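You operate a simulated robot arm through the tools that you are given. There is no shell and no other tool.

You are at the controls of a simulated two-armed robot. One attempt, no reset.

Task
Let the air into the vacuum box, move its bag to the VACUUM tray and load bag 56.
Fine: vent open before the lid; at the end shut the lid, then the vent; no pumping.

The check looks at the end state, three seconds after you hand in, the way a careful person would. Anything else that was tipped, shoved, dropped, spilled or broken makes it a failure. A push-on lid holds only when it is set on centred and level and pressed home; a screw cap is set on level and turned clockwise until tight.

Robot
Two 7-joint arms with fingered hands on one trunk that stands fixed in place. Base frame: the origin is at the foot of the trunk, x ahead of it, y to its left, z up. Lengths are in mm, angles in degrees, forces in N, time in s.
The left shoulder is at [20, 269, 1197], the right one opposite. Each reaches about 1298 mm from its shoulder. Payload 5 kg a hand.
The TCP of each hand is the grasp point between the finger pads, 42 mm short of the fingertips. In the tool frame z runs along the fingers and y along their closing line. The gripper opens to 208 mm; its body begins 119 mm behind the TCP. The gripper is a hand of 4 fingers: y runs from the thumb to the fingers, the wrist lies at [0, 0, -317] in the tool frame, and closing takes about 1.5 s.
Orientation is that of the tool frame in the base frame, as a unit quaternion [x, y, z, w]. With the fingers straight down and closing along the base's y, the tool's x points along the base's -x, its y along +y and its z along -z.

Tools
- The arms move only by the tool nudge_tool. It takes "left_increments", "right_increments" or both (then of equal length, played together; a hand with none holds still); each is a list that holds one entry, the list of rows, each a list of 7 numbers: the shift along the base's x, y, z in mm, then the turn, a rotation vector about the base's x, y, z in degrees, then the gripper command, from -1 (shut) to 1 (fully open), values between in proportion. In form: [[[dx, dy, dz, wx, wy, wz, grip], ...]]. A call has 1 to 20 rows; each row is the pose to reach, as a shift and turn from the pose commanded when the call began. Rows are played at 5 a second. More than 50 mm and 8.6 degrees between two rows, or a gripper value outside its range, and nothing of the call is played. A pose out of reach is approached as far as the arm can. The call stops where the force on the tool passes 90 N (or 10 N more than at its start, if that is more) or the arm is blocked; 0.2 s more then pass. Each finger travels about 153 mm/s and halts on what it meets, pressing with about 33 N; the grip force reading is that of the motor and also rises with nothing between the fingers. The clock runs only during rows and for 0.2 s after the last one: add rows that repeat a pose to give the fingers time. It gives the time, the measured TCP pose, the force on the tool (base axes), the opening and the grip force at its end, in the units of the frame above (readings bear some noise), with the torque about the TCP (base axes, N m) and any sound that the robot's microphone picked up.
- Cameras (640 x 400 px; columns grow to the right, rows downward): "scene" is now at [158.8, 25.7, 1477.5]; the picture's right is [0.27, -0.96, 0.00], its down [-0.42, -0.12, -0.90] and it looks along [0.86, 0.25, -0.44] (base axes); focal length 214 px, centre (320, 200). "left" rides on the left gripper at [-93, 2, -146] in its tool frame; the picture's right is [-0.01, -1.00, 0.00], its down [0.84, -0.01, -0.54] and it looks along [0.54, -0.01, 0.84] (tool axes); focal length 280 px, centre (320, 200). "right" rides on the right gripper at [94, 1, -146] in its tool frame; the picture's right is [-0.01, 1.00, 0.00], its down [-0.84, -0.01, -0.54] and it looks along [-0.54, -0.01, 0.84] (tool axes); focal length 280 px, centre (320, 200).
- camera(camera): a new picture of that camera. The clock stands still meanwhile.
- raise_lower(by): moves the trunk up (or, below 0, down) by that many mm; the arms and the scene camera ride with it, the base frame stays. It gives what a move gives, with no picture.
- set_grasp(shape, hand): the hand has 4 fingers and takes this shape, open, in about a second: jaw (thumb against the fingers, like two jaws); tri (thumb and two fingers); tip (a fingertip pinch); poke (one finger out to press); point (the index stretched); flat (the hand flat); cup (the hand cupped); fist (a fist). The gripper value then closes the fingers along that shape, each until it touches; the sizes above hold for jaw. It gives what a move gives, with no picture.
- head_to(pan, tilt): turns the head with the scene camera to pan (to the left, within 80 degrees either way) and tilt (down, from -29 to 69), counted from straight ahead of the robot (the tilt from the chest, where the trunk bows). It gives what a move gives.
- measure_at(camera, pixels): there is no depth. For up to 12 entries [column, row, z] of the newest picture of that camera ("zoom" is the newest enlarged one), the place [x, y] in the base frame at which the ray of that pixel passes the height z, good to about 3 mm. The clock stands still meanwhile.
- zoom(camera, box): a new picture of the part [left, top, right, bottom] of that camera's present view, enlarged. The clock stands still meanwhile.
- close_job(): hands the job in; it is judged then, once.

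Unless the task says otherwise, let go and move clear before handing in.

The tools are called after "Emit:" by a JSON object that holds its "name" and its "arguments". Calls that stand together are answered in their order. nudge_tool: Moves the arms, as the interface text tells. Its arguments: {"type":"object","properties":{"left_increments":{"type":"array"},"right_increments":{"type":"array"}},"required":[]} The other tools are called the same way: raise_lower (by) moves the trunk up or down; set_grasp (shape, hand) gives the hand a shape; head_to (pan, tilt) turns the head that bears the scene camera; camera (camera) takes a picture; measure_at (camera, pixels) gives the place at which the rays of pixels pass given heights; zoom (camera, box) takes an enlarged picture of a part of a camera's view; close_job () hands the job in.

At the start:

```text
time: 0.0
left_eef_pos: [634.7, 231.0, 1386.8]
left_ee_rot: [-0.024, 1.0, 0.0, 0.0]
left_wrist_force: [0.0, 0.8, -0.1]
left_ft_torque: [0.01, 0.02, 0.03]
left_opening: 208.0
left_finger_force: 0.1
left_shape: jaw
right_eef_pos: [548.6, -158.4, 1480.2]
right_ee_rot: [-0.022, 1.0, 0.0, 0.0]
right_wrist_force: [-0.1, 0.0, 0.1]
right_ft_torque: [0.0, 0.0, 0.02]
right_opening: 207.9
right_finger_force: 0.0
right_shape: jaw
trunk travel left (down, up): [-575.0, 46.0]
head pan, tilt (commanded): [15.8, 26.1]
```

scene: 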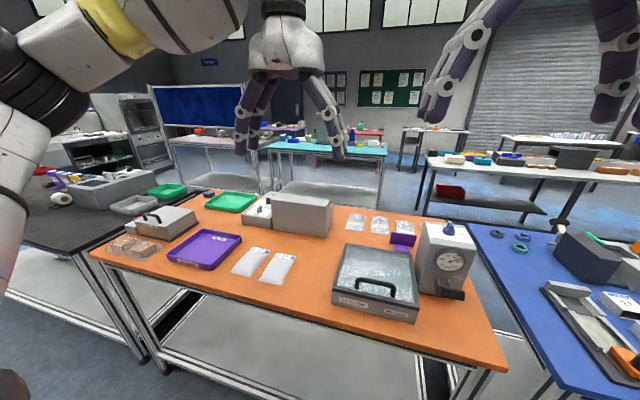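
right: 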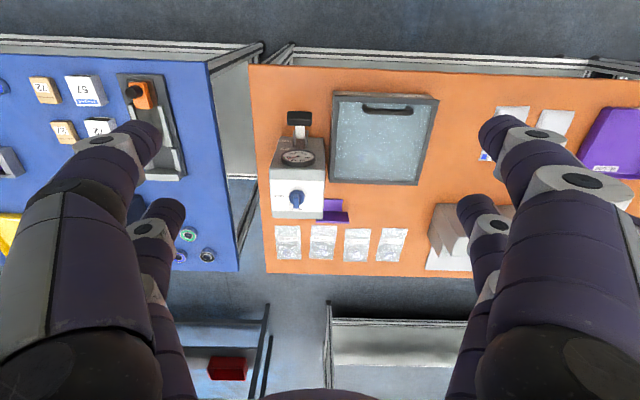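
left: 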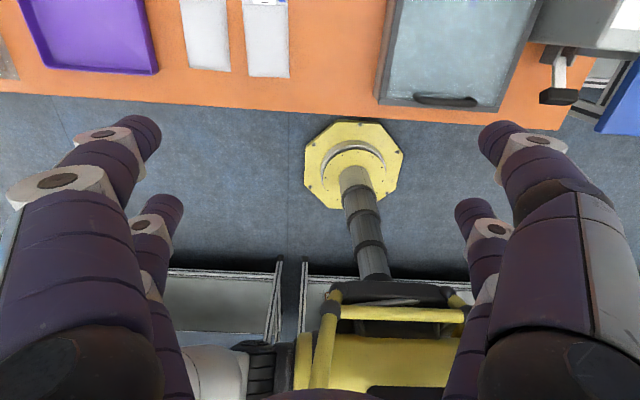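

The first scene picture shows an orange table with a glass-lidded vacuum box (about pixel 375,285), a pump with dial and knob (445,260), white bags (250,262 and 278,270), a purple tray (205,250), and other items. I'll zoom in to read labels.

Emit:
{"name": "zoom", "arguments": {"camera": "scene", "box": [320, 200, 500, 340]}}

Emit:
{"name": "zoom", "arguments": {"camera": "scene", "box": [90, 180, 320, 310]}}

Emit:
{"name": "zoom", "arguments": {"camera": "right", "box": [240, 60, 480, 280]}}

```text
2.86 times, centred on (410, 270) of scene
```

zoom: 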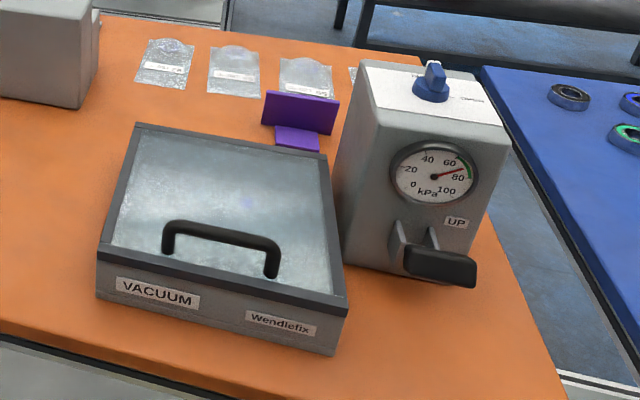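

```text
2.78 times, centred on (205, 245) of scene
```

zoom: 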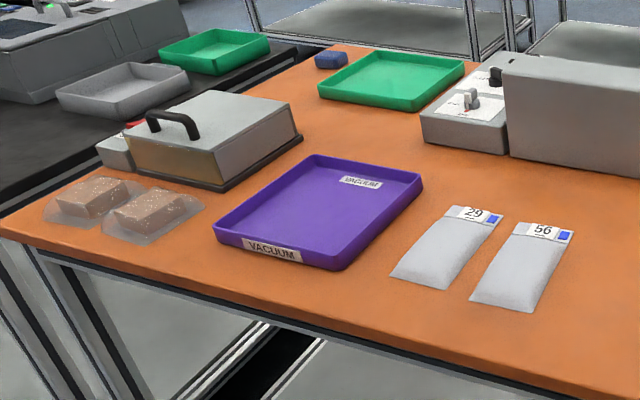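

```text
1.82 times, centred on (360, 170) of right
```

zoom: 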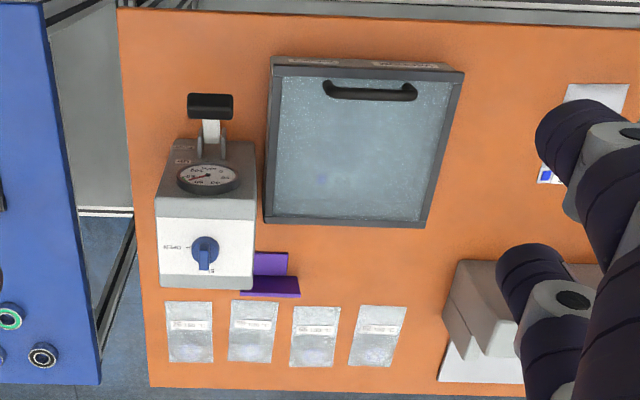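

The box gauge reads roughly 75 kPa (vacuum) and the blue knob on top of the pump looks like the vent. I need the label around the knob and the purple part behind, so I'll zoom closer.

Emit:
{"name": "zoom", "arguments": {"camera": "scene", "box": [415, 210, 485, 254]}}

Emit:
{"name": "zoom", "arguments": {"camera": "right", "box": [265, 105, 355, 225]}}

Emit:
{"name": "zoom", "arguments": {"camera": "scene", "box": [380, 220, 430, 260]}}

Emit:
{"name": "zoom", "arguments": {"camera": "scene", "box": [410, 240, 490, 310]}}

```text
9.09 times, centred on (450, 232) of scene
```

zoom: 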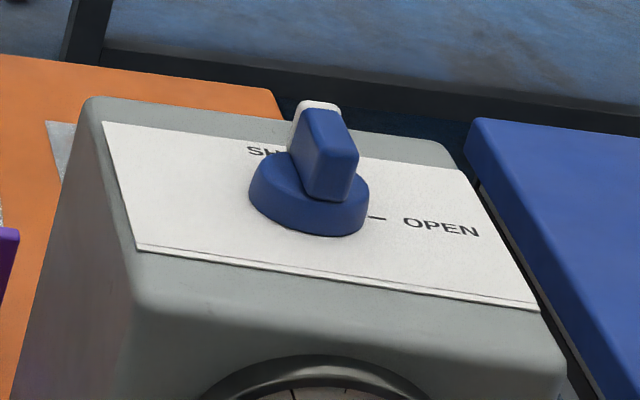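

```text
3.33 times, centred on (310, 165) of right
```

zoom: 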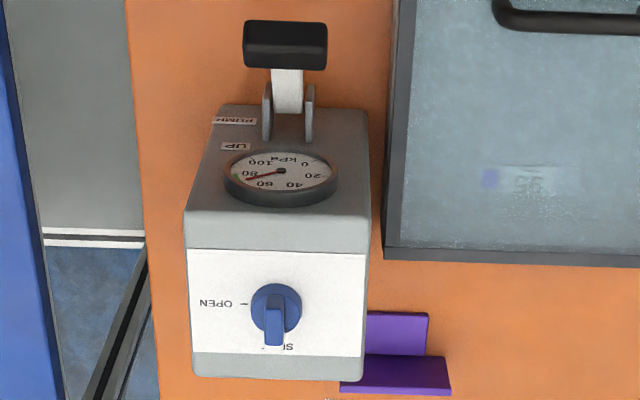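

```text
10.00 times, centred on (405, 240) of scene
```

zoom: 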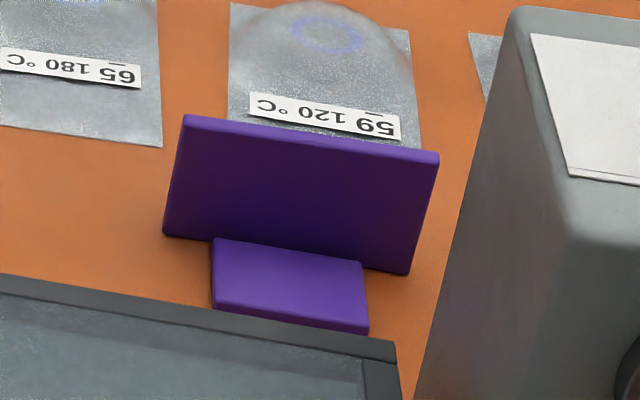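

```text
5.71 times, centred on (450, 275) of scene
```

zoom: 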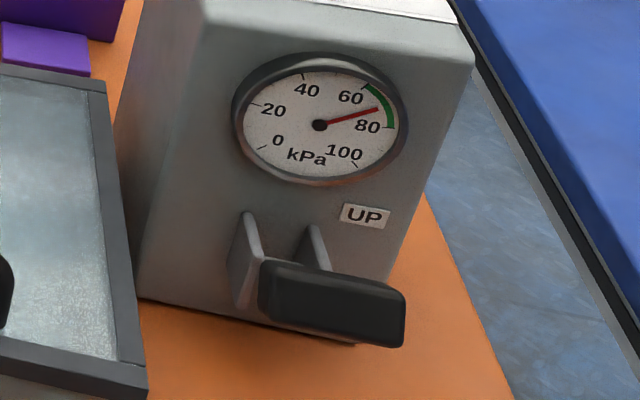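

The knob's pointer now sits toward SHUT (far side), with OPEN to the robot's right, so it needs a quarter-turn clockwise from above. I'll triangulate heights using features seen by two cameras.

Emit:
{"name": "measure_at", "arguments": {"camera": "scene", "pixels": [[507, 369, 800], [507, 369, 900], [507, 369, 1000], [449, 226, 900], [449, 226, 1000], [449, 226, 1100], [417, 322, 800], [417, 322, 900], [417, 322, 1000]]}}

Emit:
{"name": "measure_at", "arguments": {"camera": "right", "pixels": [[249, 65, 800], [249, 65, 900], [249, 65, 1000], [297, 198, 900], [297, 198, 1000], [297, 198, 1100]]}}

```text
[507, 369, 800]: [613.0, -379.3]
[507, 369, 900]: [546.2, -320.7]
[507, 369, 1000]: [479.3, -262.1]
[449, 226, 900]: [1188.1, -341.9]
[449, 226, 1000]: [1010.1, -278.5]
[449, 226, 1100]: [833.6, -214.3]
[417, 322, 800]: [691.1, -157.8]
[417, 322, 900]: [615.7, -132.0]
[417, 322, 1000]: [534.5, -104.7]
```

```text
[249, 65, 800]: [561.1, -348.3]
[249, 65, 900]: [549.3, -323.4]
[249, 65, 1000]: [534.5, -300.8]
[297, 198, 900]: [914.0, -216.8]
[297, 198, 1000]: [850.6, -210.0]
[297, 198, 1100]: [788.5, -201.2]
```

Both cameras agree on a table top near z≈900 mm. I'll turn the head down towards the box for a better look.

Emit:
{"name": "head_to", "arguments": {"pan": -5, "tilt": 40}}

Emit:
{"name": "camera", "arguments": {"camera": "scene"}}

```text
time: 0.8
left_eef_pos: [634.1, 230.2, 1386.1]
left_ee_rot: [-0.024, 1.0, 0.0, 0.0]
left_wrist_force: [-1.1, 0.1, 0.2]
left_ft_torque: [0.01, 0.0, 0.03]
left_opening: 207.8
left_finger_force: 0.0
left_shape: jaw
right_eef_pos: [548.2, -157.8, 1480.6]
right_ee_rot: [-0.022, 1.0, 0.0, 0.0]
right_wrist_force: [-0.1, 1.0, -1.3]
right_ft_torque: [-0.02, 0.0, 0.02]
right_opening: 208.0
right_finger_force: 0.0
right_shape: jaw
trunk travel left (down, up): [-575.0, 46.0]
head pan, tilt (commanded): [-5.0, 40.0]
```

```text
taken
```

scene: 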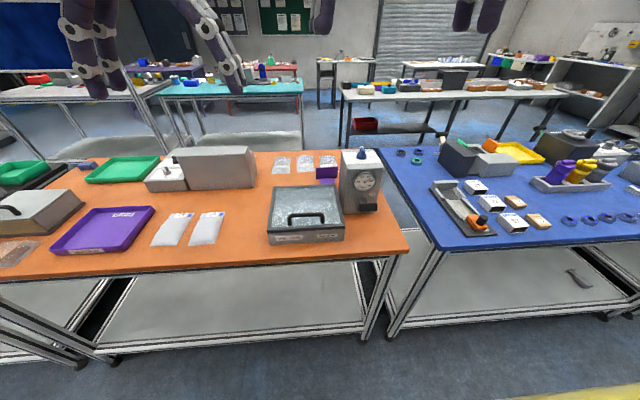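

The view now shows the whole table. I'll zoom in on the box and the bags.

Emit:
{"name": "zoom", "arguments": {"camera": "scene", "box": [250, 140, 410, 250]}}

Emit:
{"name": "zoom", "arguments": {"camera": "scene", "box": [0, 140, 260, 290]}}

Emit:
{"name": "zoom", "arguments": {"camera": "scene", "box": [260, 175, 350, 250]}}

```text
3.64 times, centred on (330, 195) of scene
```

zoom: 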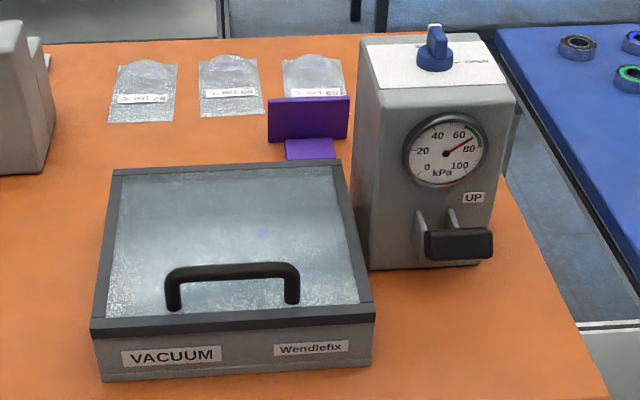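

```text
2.46 times, centred on (130, 215) of scene
```

zoom: 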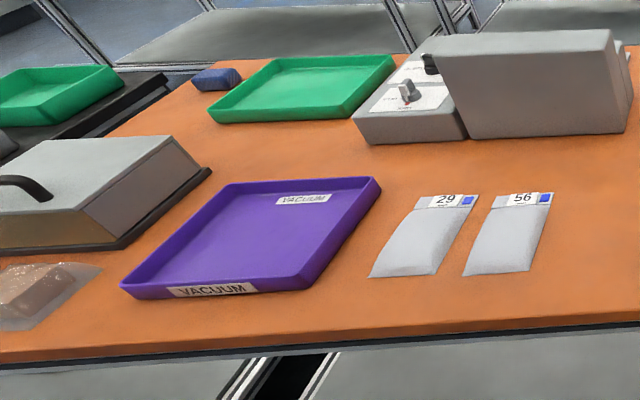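

```text
5.33 times, centred on (305, 212) of scene
```

zoom: 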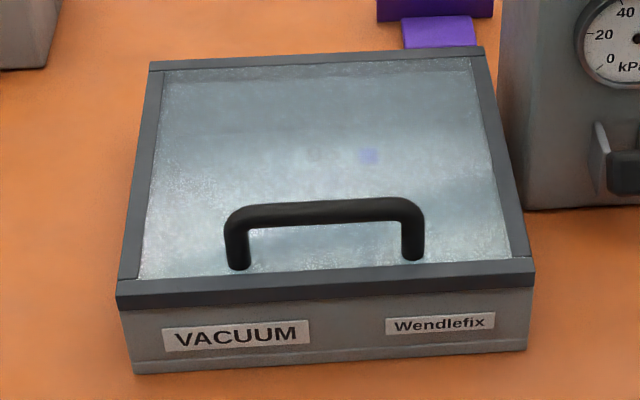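

I'll measure the box corners and the pump from this zoomed picture at several heights.

Emit:
{"name": "measure_at", "arguments": {"camera": "zoom", "pixels": [[134, 373, 900], [527, 348, 900], [118, 283, 980], [534, 258, 980], [150, 62, 980], [486, 48, 980], [232, 262, 980], [413, 255, 980], [235, 210, 1010], [418, 205, 1010], [368, 157, 920], [316, 154, 920]]}}

Emit:
{"name": "measure_at", "arguments": {"camera": "right", "pixels": [[335, 93, 980], [437, 99, 980], [415, 186, 980], [331, 181, 980], [335, 93, 1000], [437, 99, 1000], [415, 186, 1000], [331, 181, 1000], [364, 109, 1010], [412, 112, 1010]]}}

```text
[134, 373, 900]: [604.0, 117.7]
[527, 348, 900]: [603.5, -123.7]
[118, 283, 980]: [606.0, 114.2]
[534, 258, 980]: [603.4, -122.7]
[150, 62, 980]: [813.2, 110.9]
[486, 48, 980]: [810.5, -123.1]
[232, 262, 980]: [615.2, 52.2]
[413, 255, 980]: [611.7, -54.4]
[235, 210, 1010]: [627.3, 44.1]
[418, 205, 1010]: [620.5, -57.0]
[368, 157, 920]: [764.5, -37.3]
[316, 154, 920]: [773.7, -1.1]
```

```text
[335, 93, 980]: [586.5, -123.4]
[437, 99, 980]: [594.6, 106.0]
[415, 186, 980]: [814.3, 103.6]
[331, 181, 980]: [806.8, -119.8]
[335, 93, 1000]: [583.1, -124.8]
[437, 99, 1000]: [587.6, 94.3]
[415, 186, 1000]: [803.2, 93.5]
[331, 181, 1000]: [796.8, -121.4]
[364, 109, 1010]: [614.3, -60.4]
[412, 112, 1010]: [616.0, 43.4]
```

The box spans about x 604–812, y −123…115 with its top near z≈970–980. Now I measure the bags, tray and the pump knob.

Emit:
{"name": "measure_at", "arguments": {"camera": "scene", "pixels": [[202, 219.3, 900], [224.8, 218, 900], [188.2, 251.8, 900], [215.4, 249.8, 900], [49, 258, 900], [127, 255.5, 900], [154, 213, 905], [92, 215, 905], [361, 148, 1139], [361, 148, 1120]]}}

Emit:
{"name": "zoom", "arguments": {"camera": "scene", "box": [335, 140, 395, 180]}}

Emit:
{"name": "zoom", "arguments": {"camera": "scene", "box": [140, 200, 240, 262]}}

Emit:
{"name": "zoom", "arguments": {"camera": "scene", "box": [40, 195, 165, 268]}}

```text
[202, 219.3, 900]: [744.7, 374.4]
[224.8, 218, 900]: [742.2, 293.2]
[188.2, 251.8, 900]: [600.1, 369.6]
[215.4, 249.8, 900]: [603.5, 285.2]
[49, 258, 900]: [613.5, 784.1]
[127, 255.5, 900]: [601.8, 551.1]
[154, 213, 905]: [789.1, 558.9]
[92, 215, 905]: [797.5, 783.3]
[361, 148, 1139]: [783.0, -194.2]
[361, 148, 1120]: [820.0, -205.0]
```

```text
10.00 times, centred on (365, 160) of scene
```

zoom: 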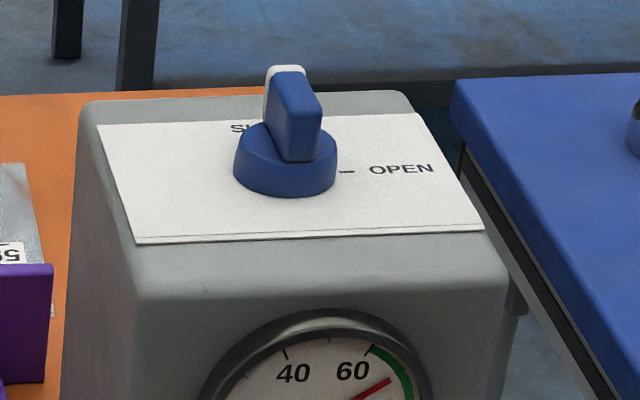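

```text
6.40 times, centred on (190, 231) of scene
```

zoom: 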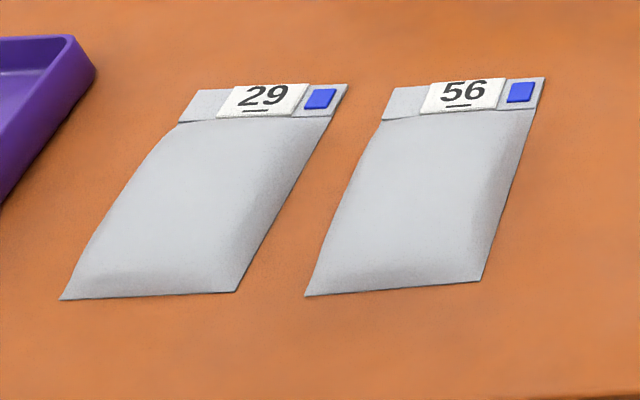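

```text
5.12 times, centred on (102, 232) of scene
```

zoom: 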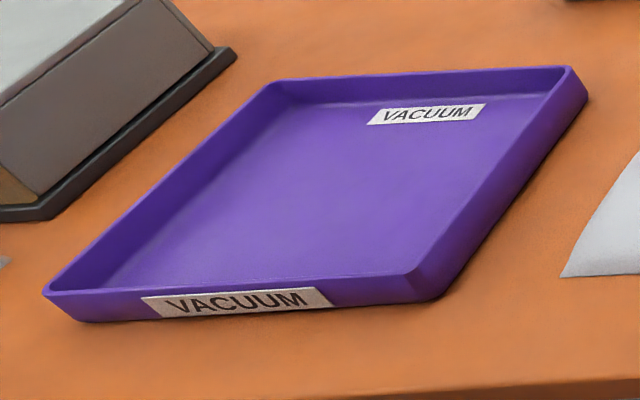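

I'll re-measure with corrected pixel mapping for the bag, tray and knob.

Emit:
{"name": "measure_at", "arguments": {"camera": "scene", "pixels": [[202, 213.5, 902], [225, 211.9, 902], [187.7, 246, 902], [215, 243.7, 902], [47.9, 250.1, 925], [121.1, 246, 925], [153.8, 208.5, 925], [92.2, 209.5, 925], [362.3, 150.5, 1139], [362.3, 150.5, 1120], [361.5, 157.5, 1110], [361.5, 157.5, 1090]]}}

Emit:
{"name": "measure_at", "arguments": {"camera": "right", "pixels": [[296.8, 197.4, 1110], [296.8, 197.4, 1090], [296, 200.5, 1139], [296, 200.5, 1120]]}}

```text
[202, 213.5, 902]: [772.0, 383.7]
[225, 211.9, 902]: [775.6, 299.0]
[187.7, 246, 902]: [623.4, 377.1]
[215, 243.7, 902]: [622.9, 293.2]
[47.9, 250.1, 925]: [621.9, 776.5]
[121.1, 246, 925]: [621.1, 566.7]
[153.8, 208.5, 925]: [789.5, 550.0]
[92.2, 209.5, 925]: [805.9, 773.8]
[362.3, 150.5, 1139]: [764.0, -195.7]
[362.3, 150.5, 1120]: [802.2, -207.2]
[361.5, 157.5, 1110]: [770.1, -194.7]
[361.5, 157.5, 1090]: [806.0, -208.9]
```

```text
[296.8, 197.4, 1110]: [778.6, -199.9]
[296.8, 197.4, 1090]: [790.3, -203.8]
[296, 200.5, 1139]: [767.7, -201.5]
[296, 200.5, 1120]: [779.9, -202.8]
```

The knob is near (770, −199) with its top around z≈1138. I'll bring the right hand above and in front of it for a close look with its camera.

Emit:
{"name": "nudge_tool", "arguments": {"right_increments": [[[30, -8, -35, 0, 0, 0, 1], [60, -16, -70, 0, 0, 0, 1], [90, -24, -105, 0, 0, 0, 1], [115, -32, -135, 0, 0, 0, 1], [130, -37, -150, 0, 0, 0, 1]]]}}

Emit:
{"name": "camera", "arguments": {"camera": "right"}}

Emit:
{"name": "camera", "arguments": {"camera": "scene"}}

```text
time: 2.0
left_eef_pos: [634.6, 230.4, 1385.9]
left_ee_rot: [-0.024, 1.0, 0.0, 0.0]
left_wrist_force: [0.9, 0.2, -0.4]
left_ft_torque: [0.04, 0.11, 0.02]
left_opening: 207.7
left_finger_force: 0.1
left_shape: jaw
right_eef_pos: [680.3, -196.0, 1329.8]
right_ee_rot: [-0.023, 1.0, 0.0, -0.001]
right_wrist_force: [1.3, 0.1, 0.4]
right_ft_torque: [0.03, 0.1, 0.02]
right_opening: 207.8
right_finger_force: 0.1
right_shape: jaw
trunk travel left (down, up): [-575.0, 46.0]
head pan, tilt (commanded): [-5.0, 40.0]
```

```text
taken
```

right: 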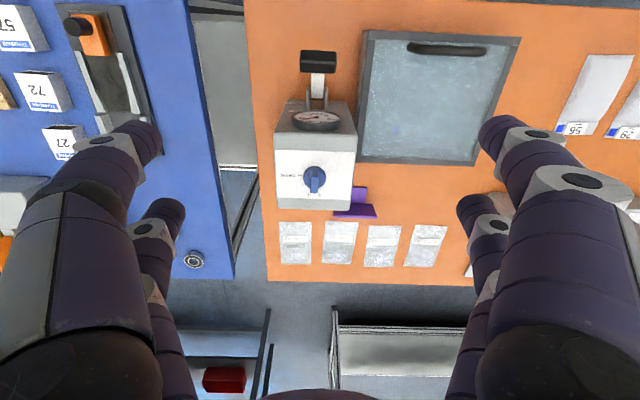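

```text
taken
```

scene: 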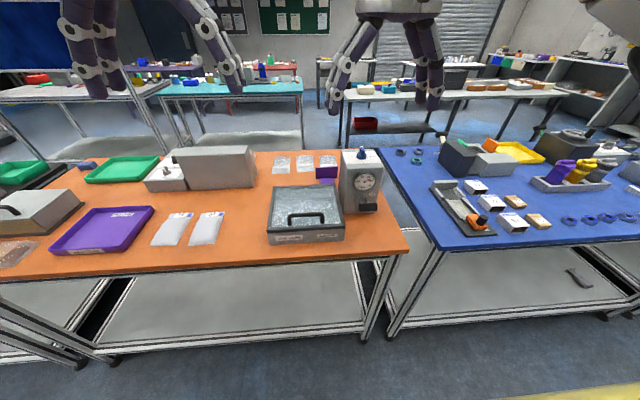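

The right camera sees the knob at (314,178). I'll zoom in for alignment and the lid's back edge.

Emit:
{"name": "zoom", "arguments": {"camera": "right", "box": [265, 140, 385, 220]}}

Emit:
{"name": "measure_at", "arguments": {"camera": "right", "pixels": [[313, 181, 1139], [313, 181, 1130], [313, 181, 1120], [313, 181, 1110]]}}

Emit:
{"name": "zoom", "arguments": {"camera": "right", "box": [345, 20, 535, 230]}}

```text
5.00 times, centred on (325, 180) of right
```

zoom: 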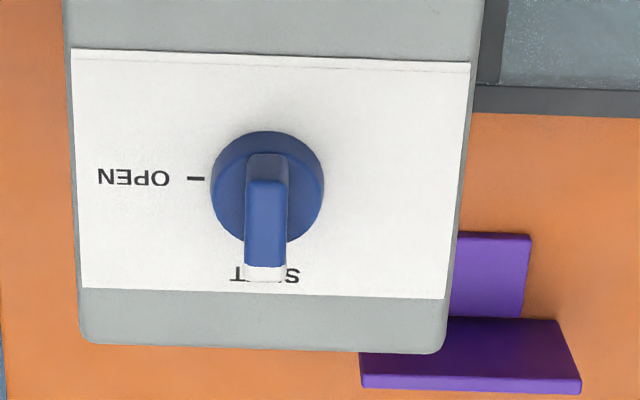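

```text
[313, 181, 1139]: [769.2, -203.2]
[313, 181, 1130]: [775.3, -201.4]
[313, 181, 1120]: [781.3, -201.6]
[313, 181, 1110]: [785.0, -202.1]
```

```text
1.90 times, centred on (440, 125) of right
```

zoom: 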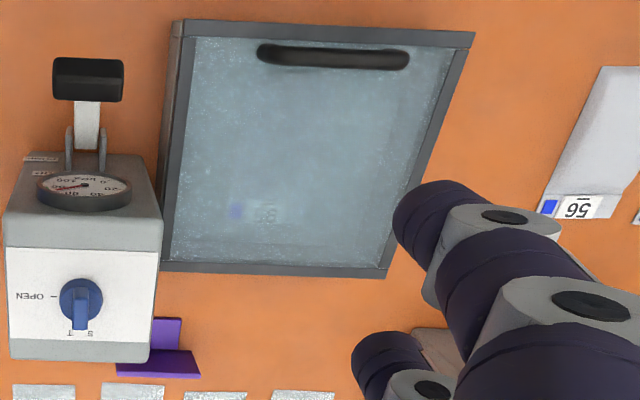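

The knob bar lies along x over a disc about 32 mm wide, centred near (780, −202). I'll try the "tip" shape on the right hand and see how the fingertips lie.

Emit:
{"name": "set_grasp", "arguments": {"hand": "right", "shape": "tip"}}

Emit:
{"name": "camera", "arguments": {"camera": "right"}}

Emit:
{"name": "zoom", "arguments": {"camera": "scene", "box": [310, 0, 470, 120]}}

```text
time: 2.9
left_eef_pos: [634.6, 230.4, 1384.3]
left_ee_rot: [-0.023, 1.0, 0.0, 0.0]
left_wrist_force: [-0.4, -0.3, 0.1]
left_ft_torque: [-0.01, 0.05, 0.03]
left_opening: 207.8
left_finger_force: 0.1
left_shape: jaw
right_eef_pos: [678.6, -196.3, 1330.0]
right_ee_rot: [-0.023, 1.0, 0.001, 0.0]
right_wrist_force: [-0.6, -0.8, -0.3]
right_ft_torque: [-0.02, 0.03, 0.01]
right_opening: 207.6
right_finger_force: 0.1
right_shape: tip
trunk travel left (down, up): [-575.0, 46.0]
head pan, tilt (commanded): [-5.0, 40.0]
```

```text
taken
```

right: 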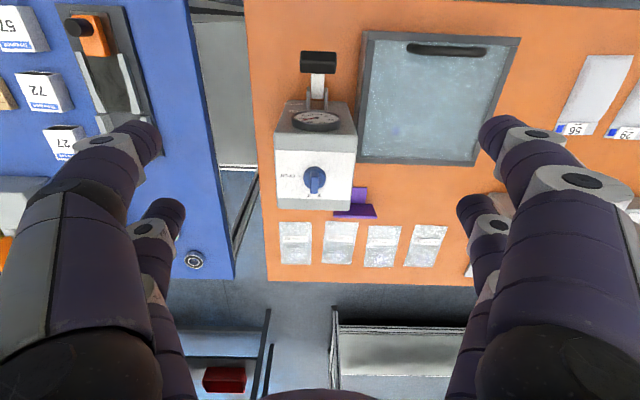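

```text
3.33 times, centred on (390, 60) of scene
```

zoom: 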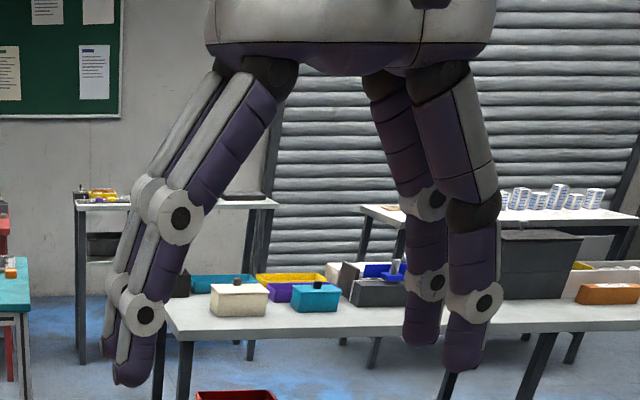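

The open tip shape shows two fingers on each side. I'll close the right hand in free air to see how the tips come together.

Emit:
{"name": "nudge_tool", "arguments": {"right_increments": [[[0, 0, 0, 0, 0, 0, -0.7], [0, 0, 0, 0, 0, 0, -0.7], [0, 0, 0, 0, 0, 0, -0.7], [0, 0, 0, 0, 0, 0, -0.7], [0, 0, 0, 0, 0, 0, -0.7], [0, 0, 0, 0, 0, 0, -0.7], [0, 0, 0, 0, 0, 0, -0.7], [0, 0, 0, 0, 0, 0, -0.7]]]}}

Emit:
{"name": "camera", "arguments": {"camera": "right"}}

Emit:
{"name": "zoom", "arguments": {"camera": "scene", "box": [310, 0, 470, 120]}}

```text
time: 4.7
left_eef_pos: [635.4, 230.6, 1386.1]
left_ee_rot: [-0.024, 1.0, 0.0, 0.0]
left_wrist_force: [-0.1, -0.3, 0.1]
left_ft_torque: [0.04, -0.03, 0.01]
left_opening: 208.0
left_finger_force: 0.0
left_shape: jaw
right_eef_pos: [679.2, -196.6, 1329.1]
right_ee_rot: [-0.023, 1.0, 0.0, 0.0]
right_wrist_force: [-0.8, 0.8, -0.2]
right_ft_torque: [0.0, 0.01, 0.04]
right_opening: 31.7
right_finger_force: 0.0
right_shape: tip
trunk travel left (down, up): [-575.0, 46.0]
head pan, tilt (commanded): [-5.0, 40.0]
```

```text
taken
```

right: 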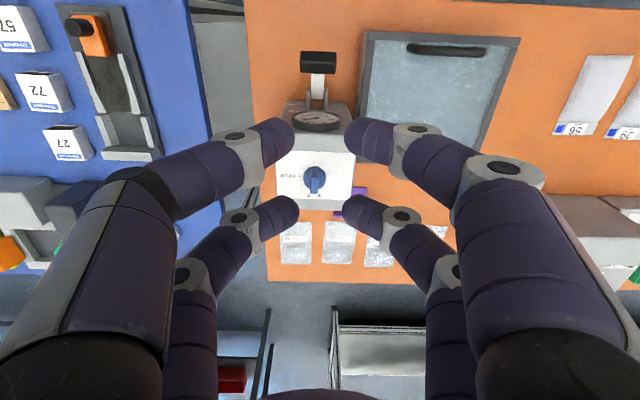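

```text
3.33 times, centred on (390, 60) of scene
```

zoom: 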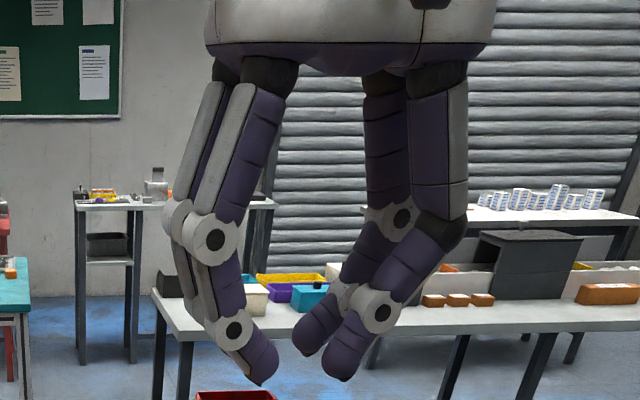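

In tip shape both finger pairs close, roughly 45 mm apart along x. I'll measure where the fingertips are to see which pair can hold the knob bar.

Emit:
{"name": "measure_at", "arguments": {"camera": "right", "pixels": [[290, 136, 1290], [350, 136, 1290], [295, 206, 1290], [347, 206, 1290], [270, 140, 1310], [370, 140, 1310], [280, 215, 1310], [362, 215, 1310]]}}

Emit:
{"name": "set_grasp", "arguments": {"hand": "right", "shape": "tri"}}

Emit:
{"name": "nudge_tool", "arguments": {"right_increments": [[[0, 0, 0, 0, 0, 0, -0.7], [0, 0, 0, 0, 0, 0, -0.7], [0, 0, 0, 0, 0, 0, -0.7], [0, 0, 0, 0, 0, 0, -0.7], [0, 0, 0, 0, 0, 0, -0.7], [0, 0, 0, 0, 0, 0, -0.7], [0, 0, 0, 0, 0, 0, -0.7], [0, 0, 0, 0, 0, 0, -0.7]]]}}

Emit:
{"name": "camera", "arguments": {"camera": "right"}}

```text
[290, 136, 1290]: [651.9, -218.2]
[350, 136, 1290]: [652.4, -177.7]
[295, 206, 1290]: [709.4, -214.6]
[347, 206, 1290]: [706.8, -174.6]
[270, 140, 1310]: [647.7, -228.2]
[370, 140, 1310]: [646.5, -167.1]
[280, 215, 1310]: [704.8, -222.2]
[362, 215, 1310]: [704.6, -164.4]
```

```text
time: 5.6
left_eef_pos: [635.1, 230.1, 1387.8]
left_ee_rot: [-0.024, 1.0, 0.0, 0.0]
left_wrist_force: [-0.3, -0.6, -0.2]
left_ft_torque: [-0.02, -0.03, 0.0]
left_opening: 207.8
left_finger_force: 0.0
left_shape: jaw
right_eef_pos: [678.9, -196.3, 1329.4]
right_ee_rot: [-0.022, 1.0, 0.0, 0.0]
right_wrist_force: [0.0, 0.4, -0.1]
right_ft_torque: [0.04, -0.01, 0.0]
right_opening: 208.3
right_finger_force: 0.1
right_shape: tri
trunk travel left (down, up): [-575.0, 46.0]
head pan, tilt (commanded): [-5.0, 40.0]
```

```text
time: 7.4
left_eef_pos: [634.9, 230.1, 1386.8]
left_ee_rot: [-0.023, 1.0, 0.001, 0.0]
left_wrist_force: [-0.5, 0.7, 0.3]
left_ft_torque: [-0.03, 0.03, -0.03]
left_opening: 207.8
left_finger_force: 0.0
left_shape: jaw
right_eef_pos: [679.0, -196.1, 1329.8]
right_ee_rot: [-0.022, 1.0, 0.0, 0.0]
right_wrist_force: [0.8, -0.2, -1.1]
right_ft_torque: [0.04, 0.02, 0.01]
right_opening: 31.6
right_finger_force: 0.1
right_shape: tri
trunk travel left (down, up): [-575.0, 46.0]
head pan, tilt (commanded): [-5.0, 40.0]
```

```text
taken
```

right: 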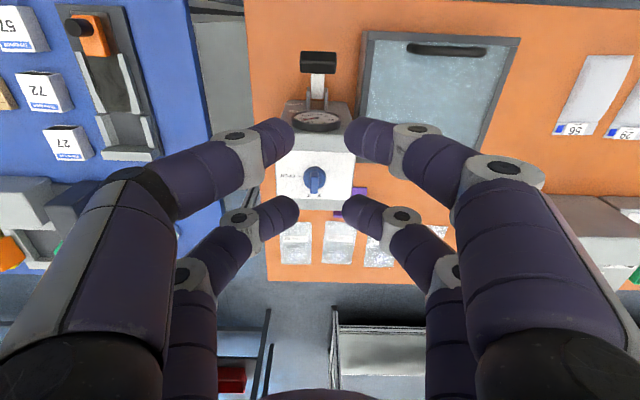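

Tri looks identical to tip: finger pairs sit about ±28 mm from the TCP along x, so one pair must be put on the bar. I'll open the hand and move over the knob for a steeper view to fix its position.

Emit:
{"name": "nudge_tool", "arguments": {"right_increments": [[[30, 0, -20, 0, 0, 0, 0.3], [60, 0, -40, 0, 0, 0, 0.3], [90, 0, -60, 0, 0, 0, 0.3], [90, 0, -60, 0, 0, 0, 0.3], [90, 0, -60, 0, 0, 0, 0.3]]]}}

Emit:
{"name": "camera", "arguments": {"camera": "right"}}

Emit:
{"name": "zoom", "arguments": {"camera": "right", "box": [240, 60, 400, 200]}}

Emit:
{"name": "camera", "arguments": {"camera": "scene"}}

```text
time: 8.6
left_eef_pos: [637.0, 230.4, 1384.7]
left_ee_rot: [-0.024, 1.0, 0.0, -0.001]
left_wrist_force: [0.3, 1.0, -0.4]
left_ft_torque: [0.01, 0.14, 0.01]
left_opening: 207.9
left_finger_force: 0.0
left_shape: jaw
right_eef_pos: [771.3, -198.1, 1267.9]
right_ee_rot: [-0.022, 1.0, 0.0, -0.001]
right_wrist_force: [0.1, 0.3, -0.8]
right_ft_torque: [-0.01, 0.15, 0.03]
right_opening: 134.7
right_finger_force: 0.2
right_shape: tri
trunk travel left (down, up): [-575.0, 46.0]
head pan, tilt (commanded): [-5.0, 40.0]
```

```text
taken
```

right: 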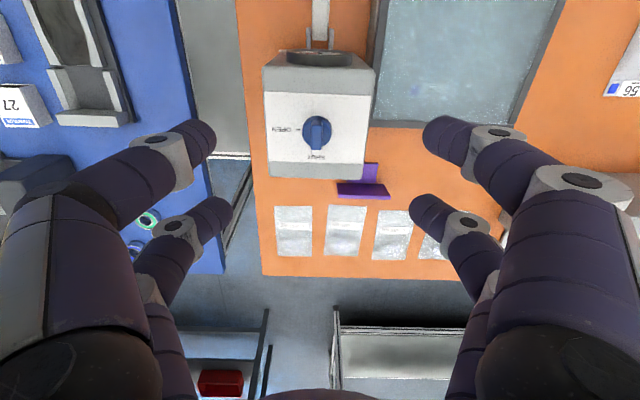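

```text
2.86 times, centred on (320, 130) of right
```

zoom: 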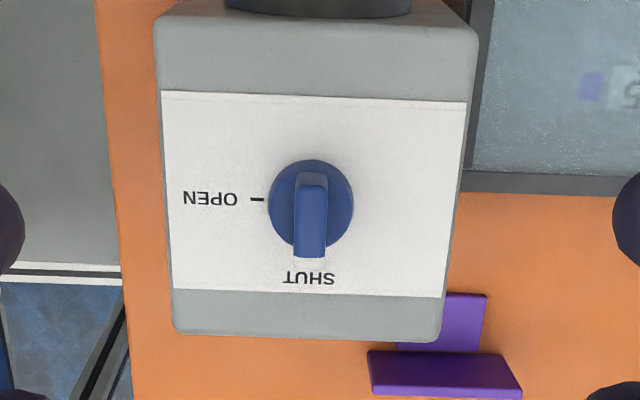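

```text
taken
```

scene: 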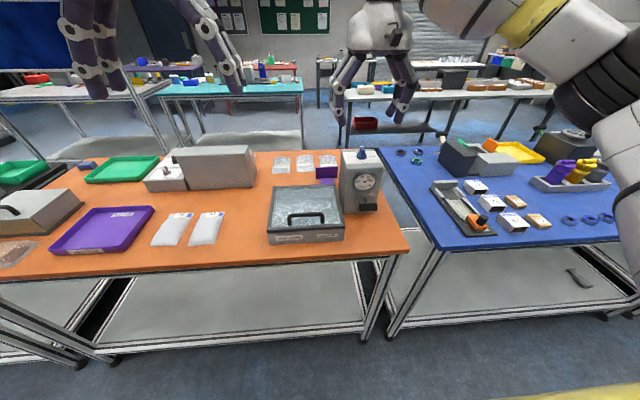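

The knob is at about (317,132) in the right camera. I'll measure plate corners and the knob from both cameras.

Emit:
{"name": "measure_at", "arguments": {"camera": "zoom", "pixels": [[257, 200, 1100], [257, 200, 1110], [311, 203, 1100], [311, 203, 1110], [162, 91, 1100], [466, 102, 1100], [441, 296, 1100], [174, 289, 1100], [311, 220, 1125], [311, 220, 1135]]}}

Emit:
{"name": "zoom", "arguments": {"camera": "scene", "box": [335, 140, 395, 180]}}

Emit:
{"name": "measure_at", "arguments": {"camera": "zoom", "pixels": [[346, 172, 1100], [346, 172, 1110], [97, 126, 1100], [418, 113, 1100], [484, 230, 1100], [136, 243, 1100], [97, 126, 1110], [418, 113, 1110], [484, 230, 1110], [136, 243, 1110]]}}

```text
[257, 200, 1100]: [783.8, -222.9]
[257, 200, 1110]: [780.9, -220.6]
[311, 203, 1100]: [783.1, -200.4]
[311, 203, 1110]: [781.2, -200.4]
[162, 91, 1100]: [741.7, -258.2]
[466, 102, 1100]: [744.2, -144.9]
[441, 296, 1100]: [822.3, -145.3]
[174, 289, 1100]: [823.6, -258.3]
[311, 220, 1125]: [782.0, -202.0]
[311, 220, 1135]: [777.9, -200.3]
```

```text
10.00 times, centred on (365, 160) of scene
```

zoom: 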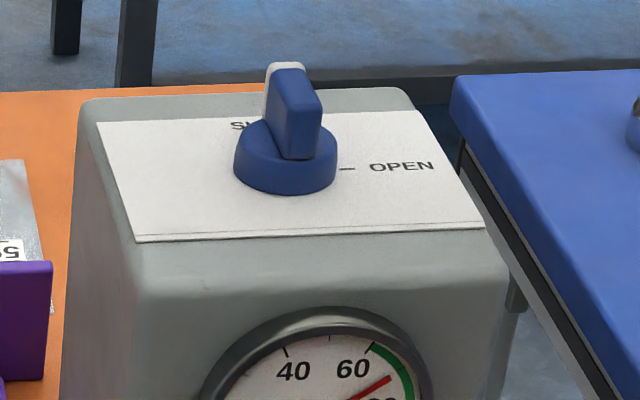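

```text
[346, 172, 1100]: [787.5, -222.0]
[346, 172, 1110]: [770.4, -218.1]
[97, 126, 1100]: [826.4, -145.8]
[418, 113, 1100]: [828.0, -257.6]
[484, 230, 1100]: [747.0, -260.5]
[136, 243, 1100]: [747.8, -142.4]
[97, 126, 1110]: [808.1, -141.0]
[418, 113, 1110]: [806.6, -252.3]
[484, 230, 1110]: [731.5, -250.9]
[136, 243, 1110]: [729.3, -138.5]
```

The pump's top plate is near z≈1102 with the knob axis at about (782, −201). I'll get the bar's top height.

Emit:
{"name": "measure_at", "arguments": {"camera": "zoom", "pixels": [[293, 72, 1130], [293, 72, 1140], [293, 72, 1150], [310, 90, 1130], [310, 90, 1140], [310, 90, 1150], [298, 160, 1110], [298, 160, 1115], [298, 160, 1120]]}}

Emit:
{"name": "zoom", "arguments": {"camera": "right", "box": [295, 105, 345, 160]}}

Emit:
{"name": "measure_at", "arguments": {"camera": "zoom", "pixels": [[320, 140, 1140], [320, 260, 1140], [320, 140, 1130]]}}

```text
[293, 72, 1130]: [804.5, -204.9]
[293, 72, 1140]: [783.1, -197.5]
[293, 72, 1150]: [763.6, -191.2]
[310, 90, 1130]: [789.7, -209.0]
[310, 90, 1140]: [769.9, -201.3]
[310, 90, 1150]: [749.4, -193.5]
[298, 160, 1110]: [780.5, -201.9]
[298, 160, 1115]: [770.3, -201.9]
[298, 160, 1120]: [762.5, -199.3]
```

```text
7.27 times, centred on (320, 132) of right
```

zoom: 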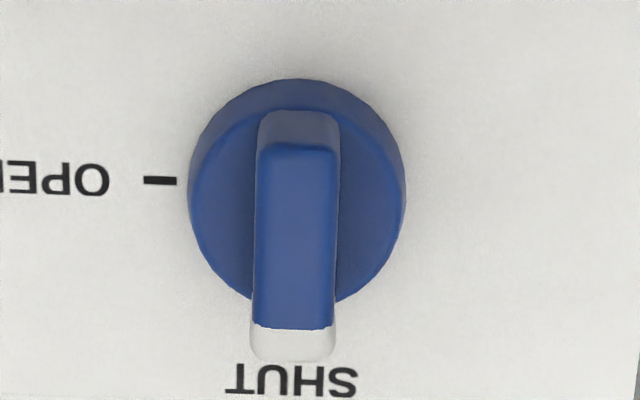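

```text
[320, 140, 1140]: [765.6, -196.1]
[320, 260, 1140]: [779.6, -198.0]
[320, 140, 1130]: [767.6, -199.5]
```

The knob bar spans about x 767–791, z 1116–1141, 12 mm wide, axis near (781.5, −200.5). Before gripping I'll test in the air that the wrist can turn −90° about z.

Emit:
{"name": "nudge_tool", "arguments": {"right_increments": [[[0, 0, 0, 0, 0, -8, 0], [0, 0, 0, 0, 0, -16, 0], [0, 0, 0, 0, 0, -24, 0], [0, 0, 0, 0, 0, -32, 0], [0, 0, 0, 0, 0, -40, 0], [0, 0, 0, 0, 0, -48, 0], [0, 0, 0, 0, 0, -56, 0], [0, 0, 0, 0, 0, -64, 0], [0, 0, 0, 0, 0, -72, 0], [0, 0, 0, 0, 0, -80, 0], [0, 0, 0, 0, 0, -88, 0], [0, 0, 0, 0, 0, -92, 0], [0, 0, 0, 0, 0, -92, 0]]]}}

Emit:
{"name": "camera", "arguments": {"camera": "right"}}

Emit:
{"name": "camera", "arguments": {"camera": "scene"}}

```text
time: 11.4
left_eef_pos: [635.9, 230.0, 1387.7]
left_ee_rot: [-0.024, 1.0, 0.0, 0.0]
left_wrist_force: [0.5, -0.2, 0.8]
left_ft_torque: [0.01, 0.03, 0.02]
left_opening: 208.1
left_finger_force: 0.0
left_shape: jaw
right_eef_pos: [769.7, -195.0, 1271.1]
right_ee_rot: [0.704, 0.711, 0.0, 0.0]
right_wrist_force: [0.5, -0.1, 0.2]
right_ft_torque: [0.03, 0.04, 0.0]
right_opening: 104.6
right_finger_force: 0.1
right_shape: tri
trunk travel left (down, up): [-575.0, 46.0]
head pan, tilt (commanded): [-5.0, 40.0]
```

```text
taken
```

right: 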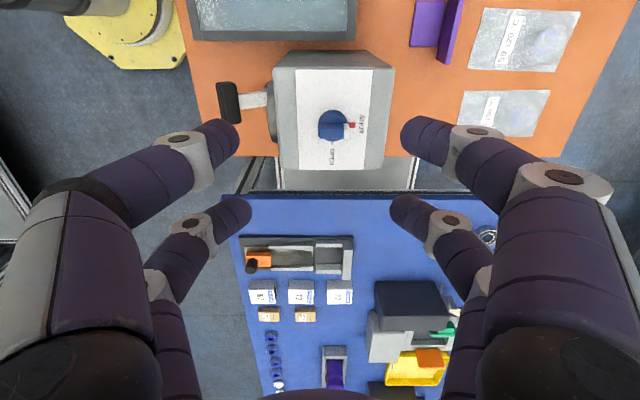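

```text
taken
```

scene: 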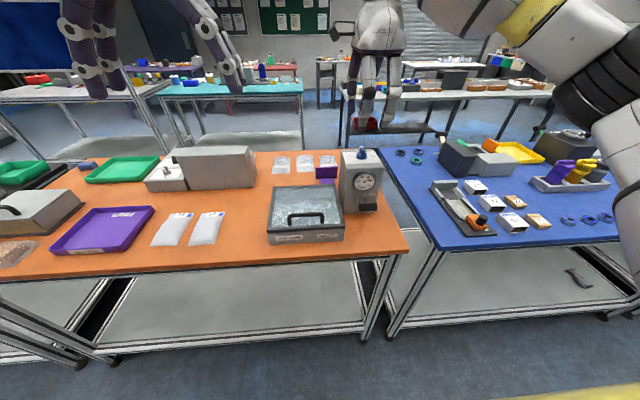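

The wrist can turn. From this side the knob shows a red tip at SHUT; I'll zoom to check the bar geometry.

Emit:
{"name": "zoom", "arguments": {"camera": "right", "box": [290, 90, 390, 170]}}

Emit:
{"name": "measure_at", "arguments": {"camera": "zoom", "pixels": [[320, 200, 1110], [240, 180, 1110], [240, 180, 1141], [365, 180, 1141]]}}

```text
5.00 times, centred on (340, 130) of right
```

zoom: 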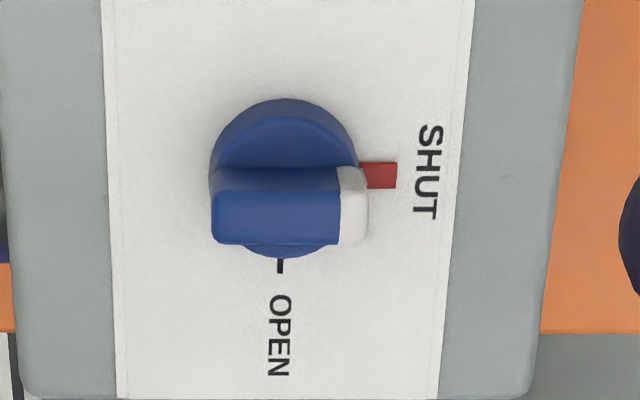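

```text
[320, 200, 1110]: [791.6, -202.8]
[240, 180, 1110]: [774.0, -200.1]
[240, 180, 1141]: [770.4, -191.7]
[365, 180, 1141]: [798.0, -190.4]
```

The bar is symmetric about (781.5, −200.5), 34 mm long, so I'll put the near finger pair on it (TCP at x≈809.5). Turning back to yaw 0 and hovering above with a narrow opening first.

Emit:
{"name": "nudge_tool", "arguments": {"right_increments": [[[4, 0, 0, 0, 0, 8, -0.2], [8, -1, 0, 0, 0, 16, -0.4], [12, -1, 0, 0, 0, 24, -0.5], [16, -2, 0, 0, 0, 32, -0.6], [20, -2, 0, 0, 0, 40, -0.6], [24, -3, 0, 0, 0, 48, -0.6], [28, -3, 0, 0, 0, 56, -0.6], [32, -4, -10, 0, 0, 64, -0.6], [36, -4.5, -20, 0, 0, 72, -0.6], [40, -4.5, -40, 0, 0, 80, -0.6], [40, -4.5, -60, 0, 0, 88, -0.6], [40, -4.5, -70, 0, 0, 92, -0.6], [40, -4.5, -70, 0, 0, 92, -0.6]]]}}

Emit:
{"name": "camera", "arguments": {"camera": "right"}}

Emit:
{"name": "zoom", "arguments": {"camera": "right", "box": [220, 60, 420, 260]}}

Emit:
{"name": "zoom", "arguments": {"camera": "scene", "box": [320, 90, 420, 180]}}

```text
time: 14.2
left_eef_pos: [633.5, 230.7, 1386.2]
left_ee_rot: [-0.024, 1.0, 0.0, 0.0]
left_wrist_force: [-0.7, -0.5, 0.2]
left_ft_torque: [0.01, -0.04, 0.03]
left_opening: 207.7
left_finger_force: 0.0
left_shape: jaw
right_eef_pos: [809.3, -200.7, 1200.5]
right_ee_rot: [-0.024, 1.0, 0.0, 0.0]
right_wrist_force: [-1.0, -0.3, 0.7]
right_ft_torque: [0.0, -0.04, -0.02]
right_opening: 41.7
right_finger_force: 0.0
right_shape: tri
trunk travel left (down, up): [-575.0, 46.0]
head pan, tilt (commanded): [-5.0, 40.0]
```

```text
taken
```

right: 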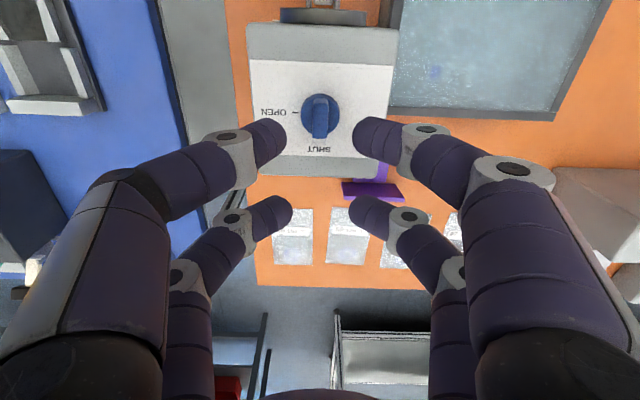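

```text
2.00 times, centred on (320, 160) of right
```

zoom: 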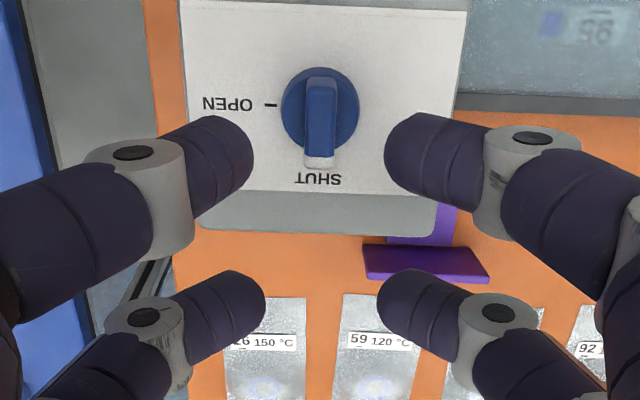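

```text
4.44 times, centred on (370, 135) of scene
```

zoom: 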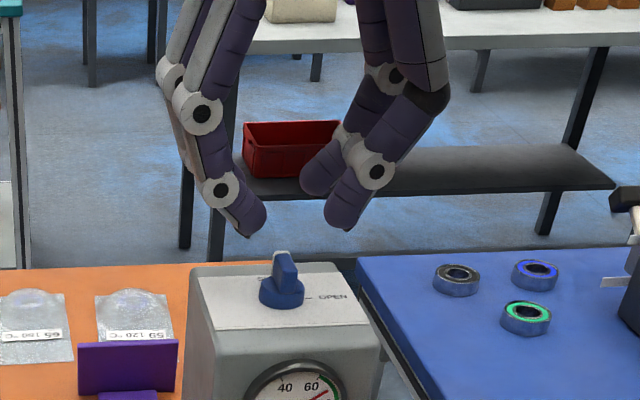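

The near fingertips straddle the bar in both views, with tips at z≈1158. I'll descend 38 mm so the tips sit beside the bar, and close.

Emit:
{"name": "nudge_tool", "arguments": {"right_increments": [[[0, 0, -15, 0, 0, 0, -0.6], [0, 0, -30, 0, 0, 0, -0.6], [0, 0, -38, 0, 0, 0, -0.6], [0, 0, -38, 0, 0, 0, -0.6]]]}}

Emit:
{"name": "zoom", "arguments": {"camera": "right", "box": [220, 60, 420, 260]}}

Emit:
{"name": "zoom", "arguments": {"camera": "scene", "box": [320, 90, 420, 180]}}

```text
time: 15.2
left_eef_pos: [634.3, 230.7, 1386.9]
left_ee_rot: [-0.024, 1.0, 0.0, 0.001]
left_wrist_force: [-0.1, 0.0, 0.3]
left_ft_torque: [-0.03, -0.05, 0.05]
left_opening: 207.7
left_finger_force: 0.0
left_shape: jaw
right_eef_pos: [808.7, -199.6, 1162.5]
right_ee_rot: [-0.022, 1.0, 0.0, -0.001]
right_wrist_force: [-0.5, 0.0, 0.7]
right_ft_torque: [0.0, -0.01, -0.01]
right_opening: 42.3
right_finger_force: 0.0
right_shape: tri
trunk travel left (down, up): [-575.0, 46.0]
head pan, tilt (commanded): [-5.0, 40.0]
```

```text
2.00 times, centred on (320, 160) of right
```

zoom: 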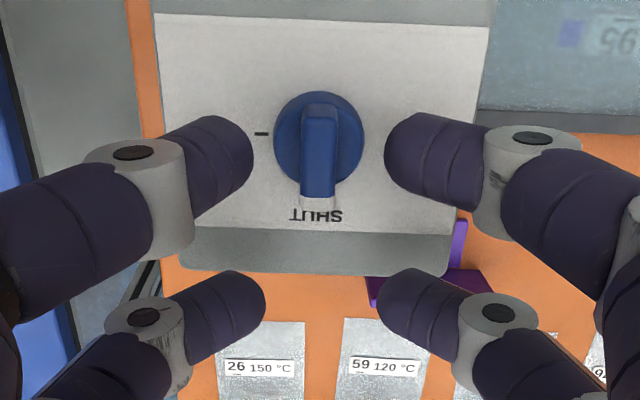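

```text
4.44 times, centred on (370, 135) of scene
```

zoom: 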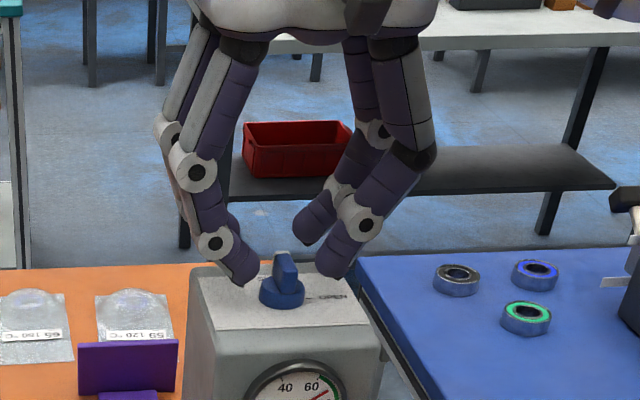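

The tips straddle the bar just above the disc. I'll close on it now.

Emit:
{"name": "nudge_tool", "arguments": {"right_increments": [[[0, 0, 0, 0, 0, 0, -0.85], [0, 0, 0, 0, 0, 0, -0.95], [0, 0, 0, 0, 0, 0, -1], [0, 0, 0, 0, 0, 0, -1], [0, 0, 0, 0, 0, 0, -1]]]}}

Emit:
{"name": "zoom", "arguments": {"camera": "right", "box": [220, 60, 420, 260]}}

Emit:
{"name": "zoom", "arguments": {"camera": "scene", "box": [320, 90, 420, 180]}}

```text
time: 16.4
left_eef_pos: [635.6, 230.5, 1386.5]
left_ee_rot: [-0.024, 1.0, 0.0, 0.0]
left_wrist_force: [0.3, 1.2, 0.6]
left_ft_torque: [-0.01, 0.0, -0.03]
left_opening: 207.7
left_finger_force: 0.1
left_shape: jaw
right_eef_pos: [807.7, -200.9, 1162.5]
right_ee_rot: [-0.022, 1.0, 0.0, 0.0]
right_wrist_force: [-0.7, -0.3, -4.8]
right_ft_torque: [-0.03, -0.11, -0.03]
right_opening: 0.0
right_finger_force: 33.5
right_shape: tri
trunk travel left (down, up): [-575.0, 46.0]
head pan, tilt (commanded): [-5.0, 40.0]
```

```text
2.00 times, centred on (320, 160) of right
```

zoom: 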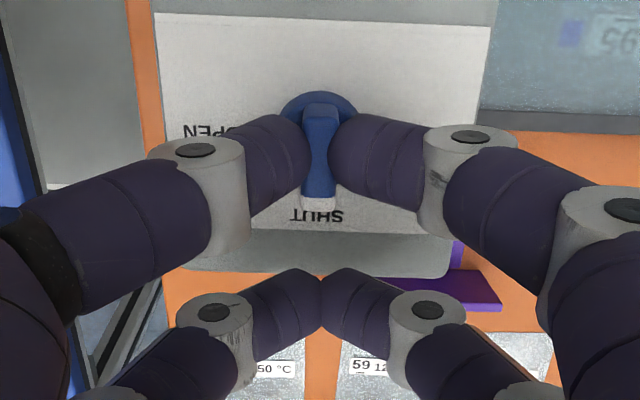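

```text
4.44 times, centred on (370, 135) of scene
```

zoom: 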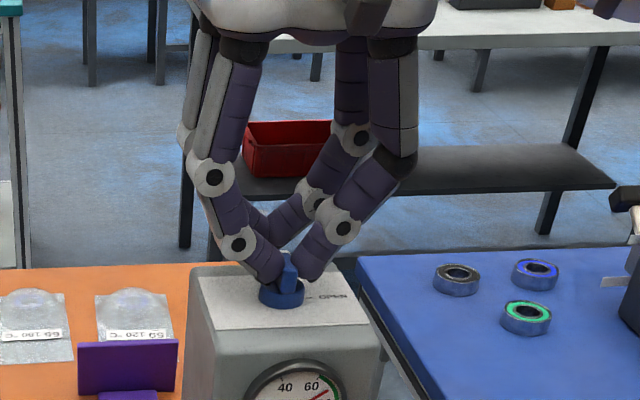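

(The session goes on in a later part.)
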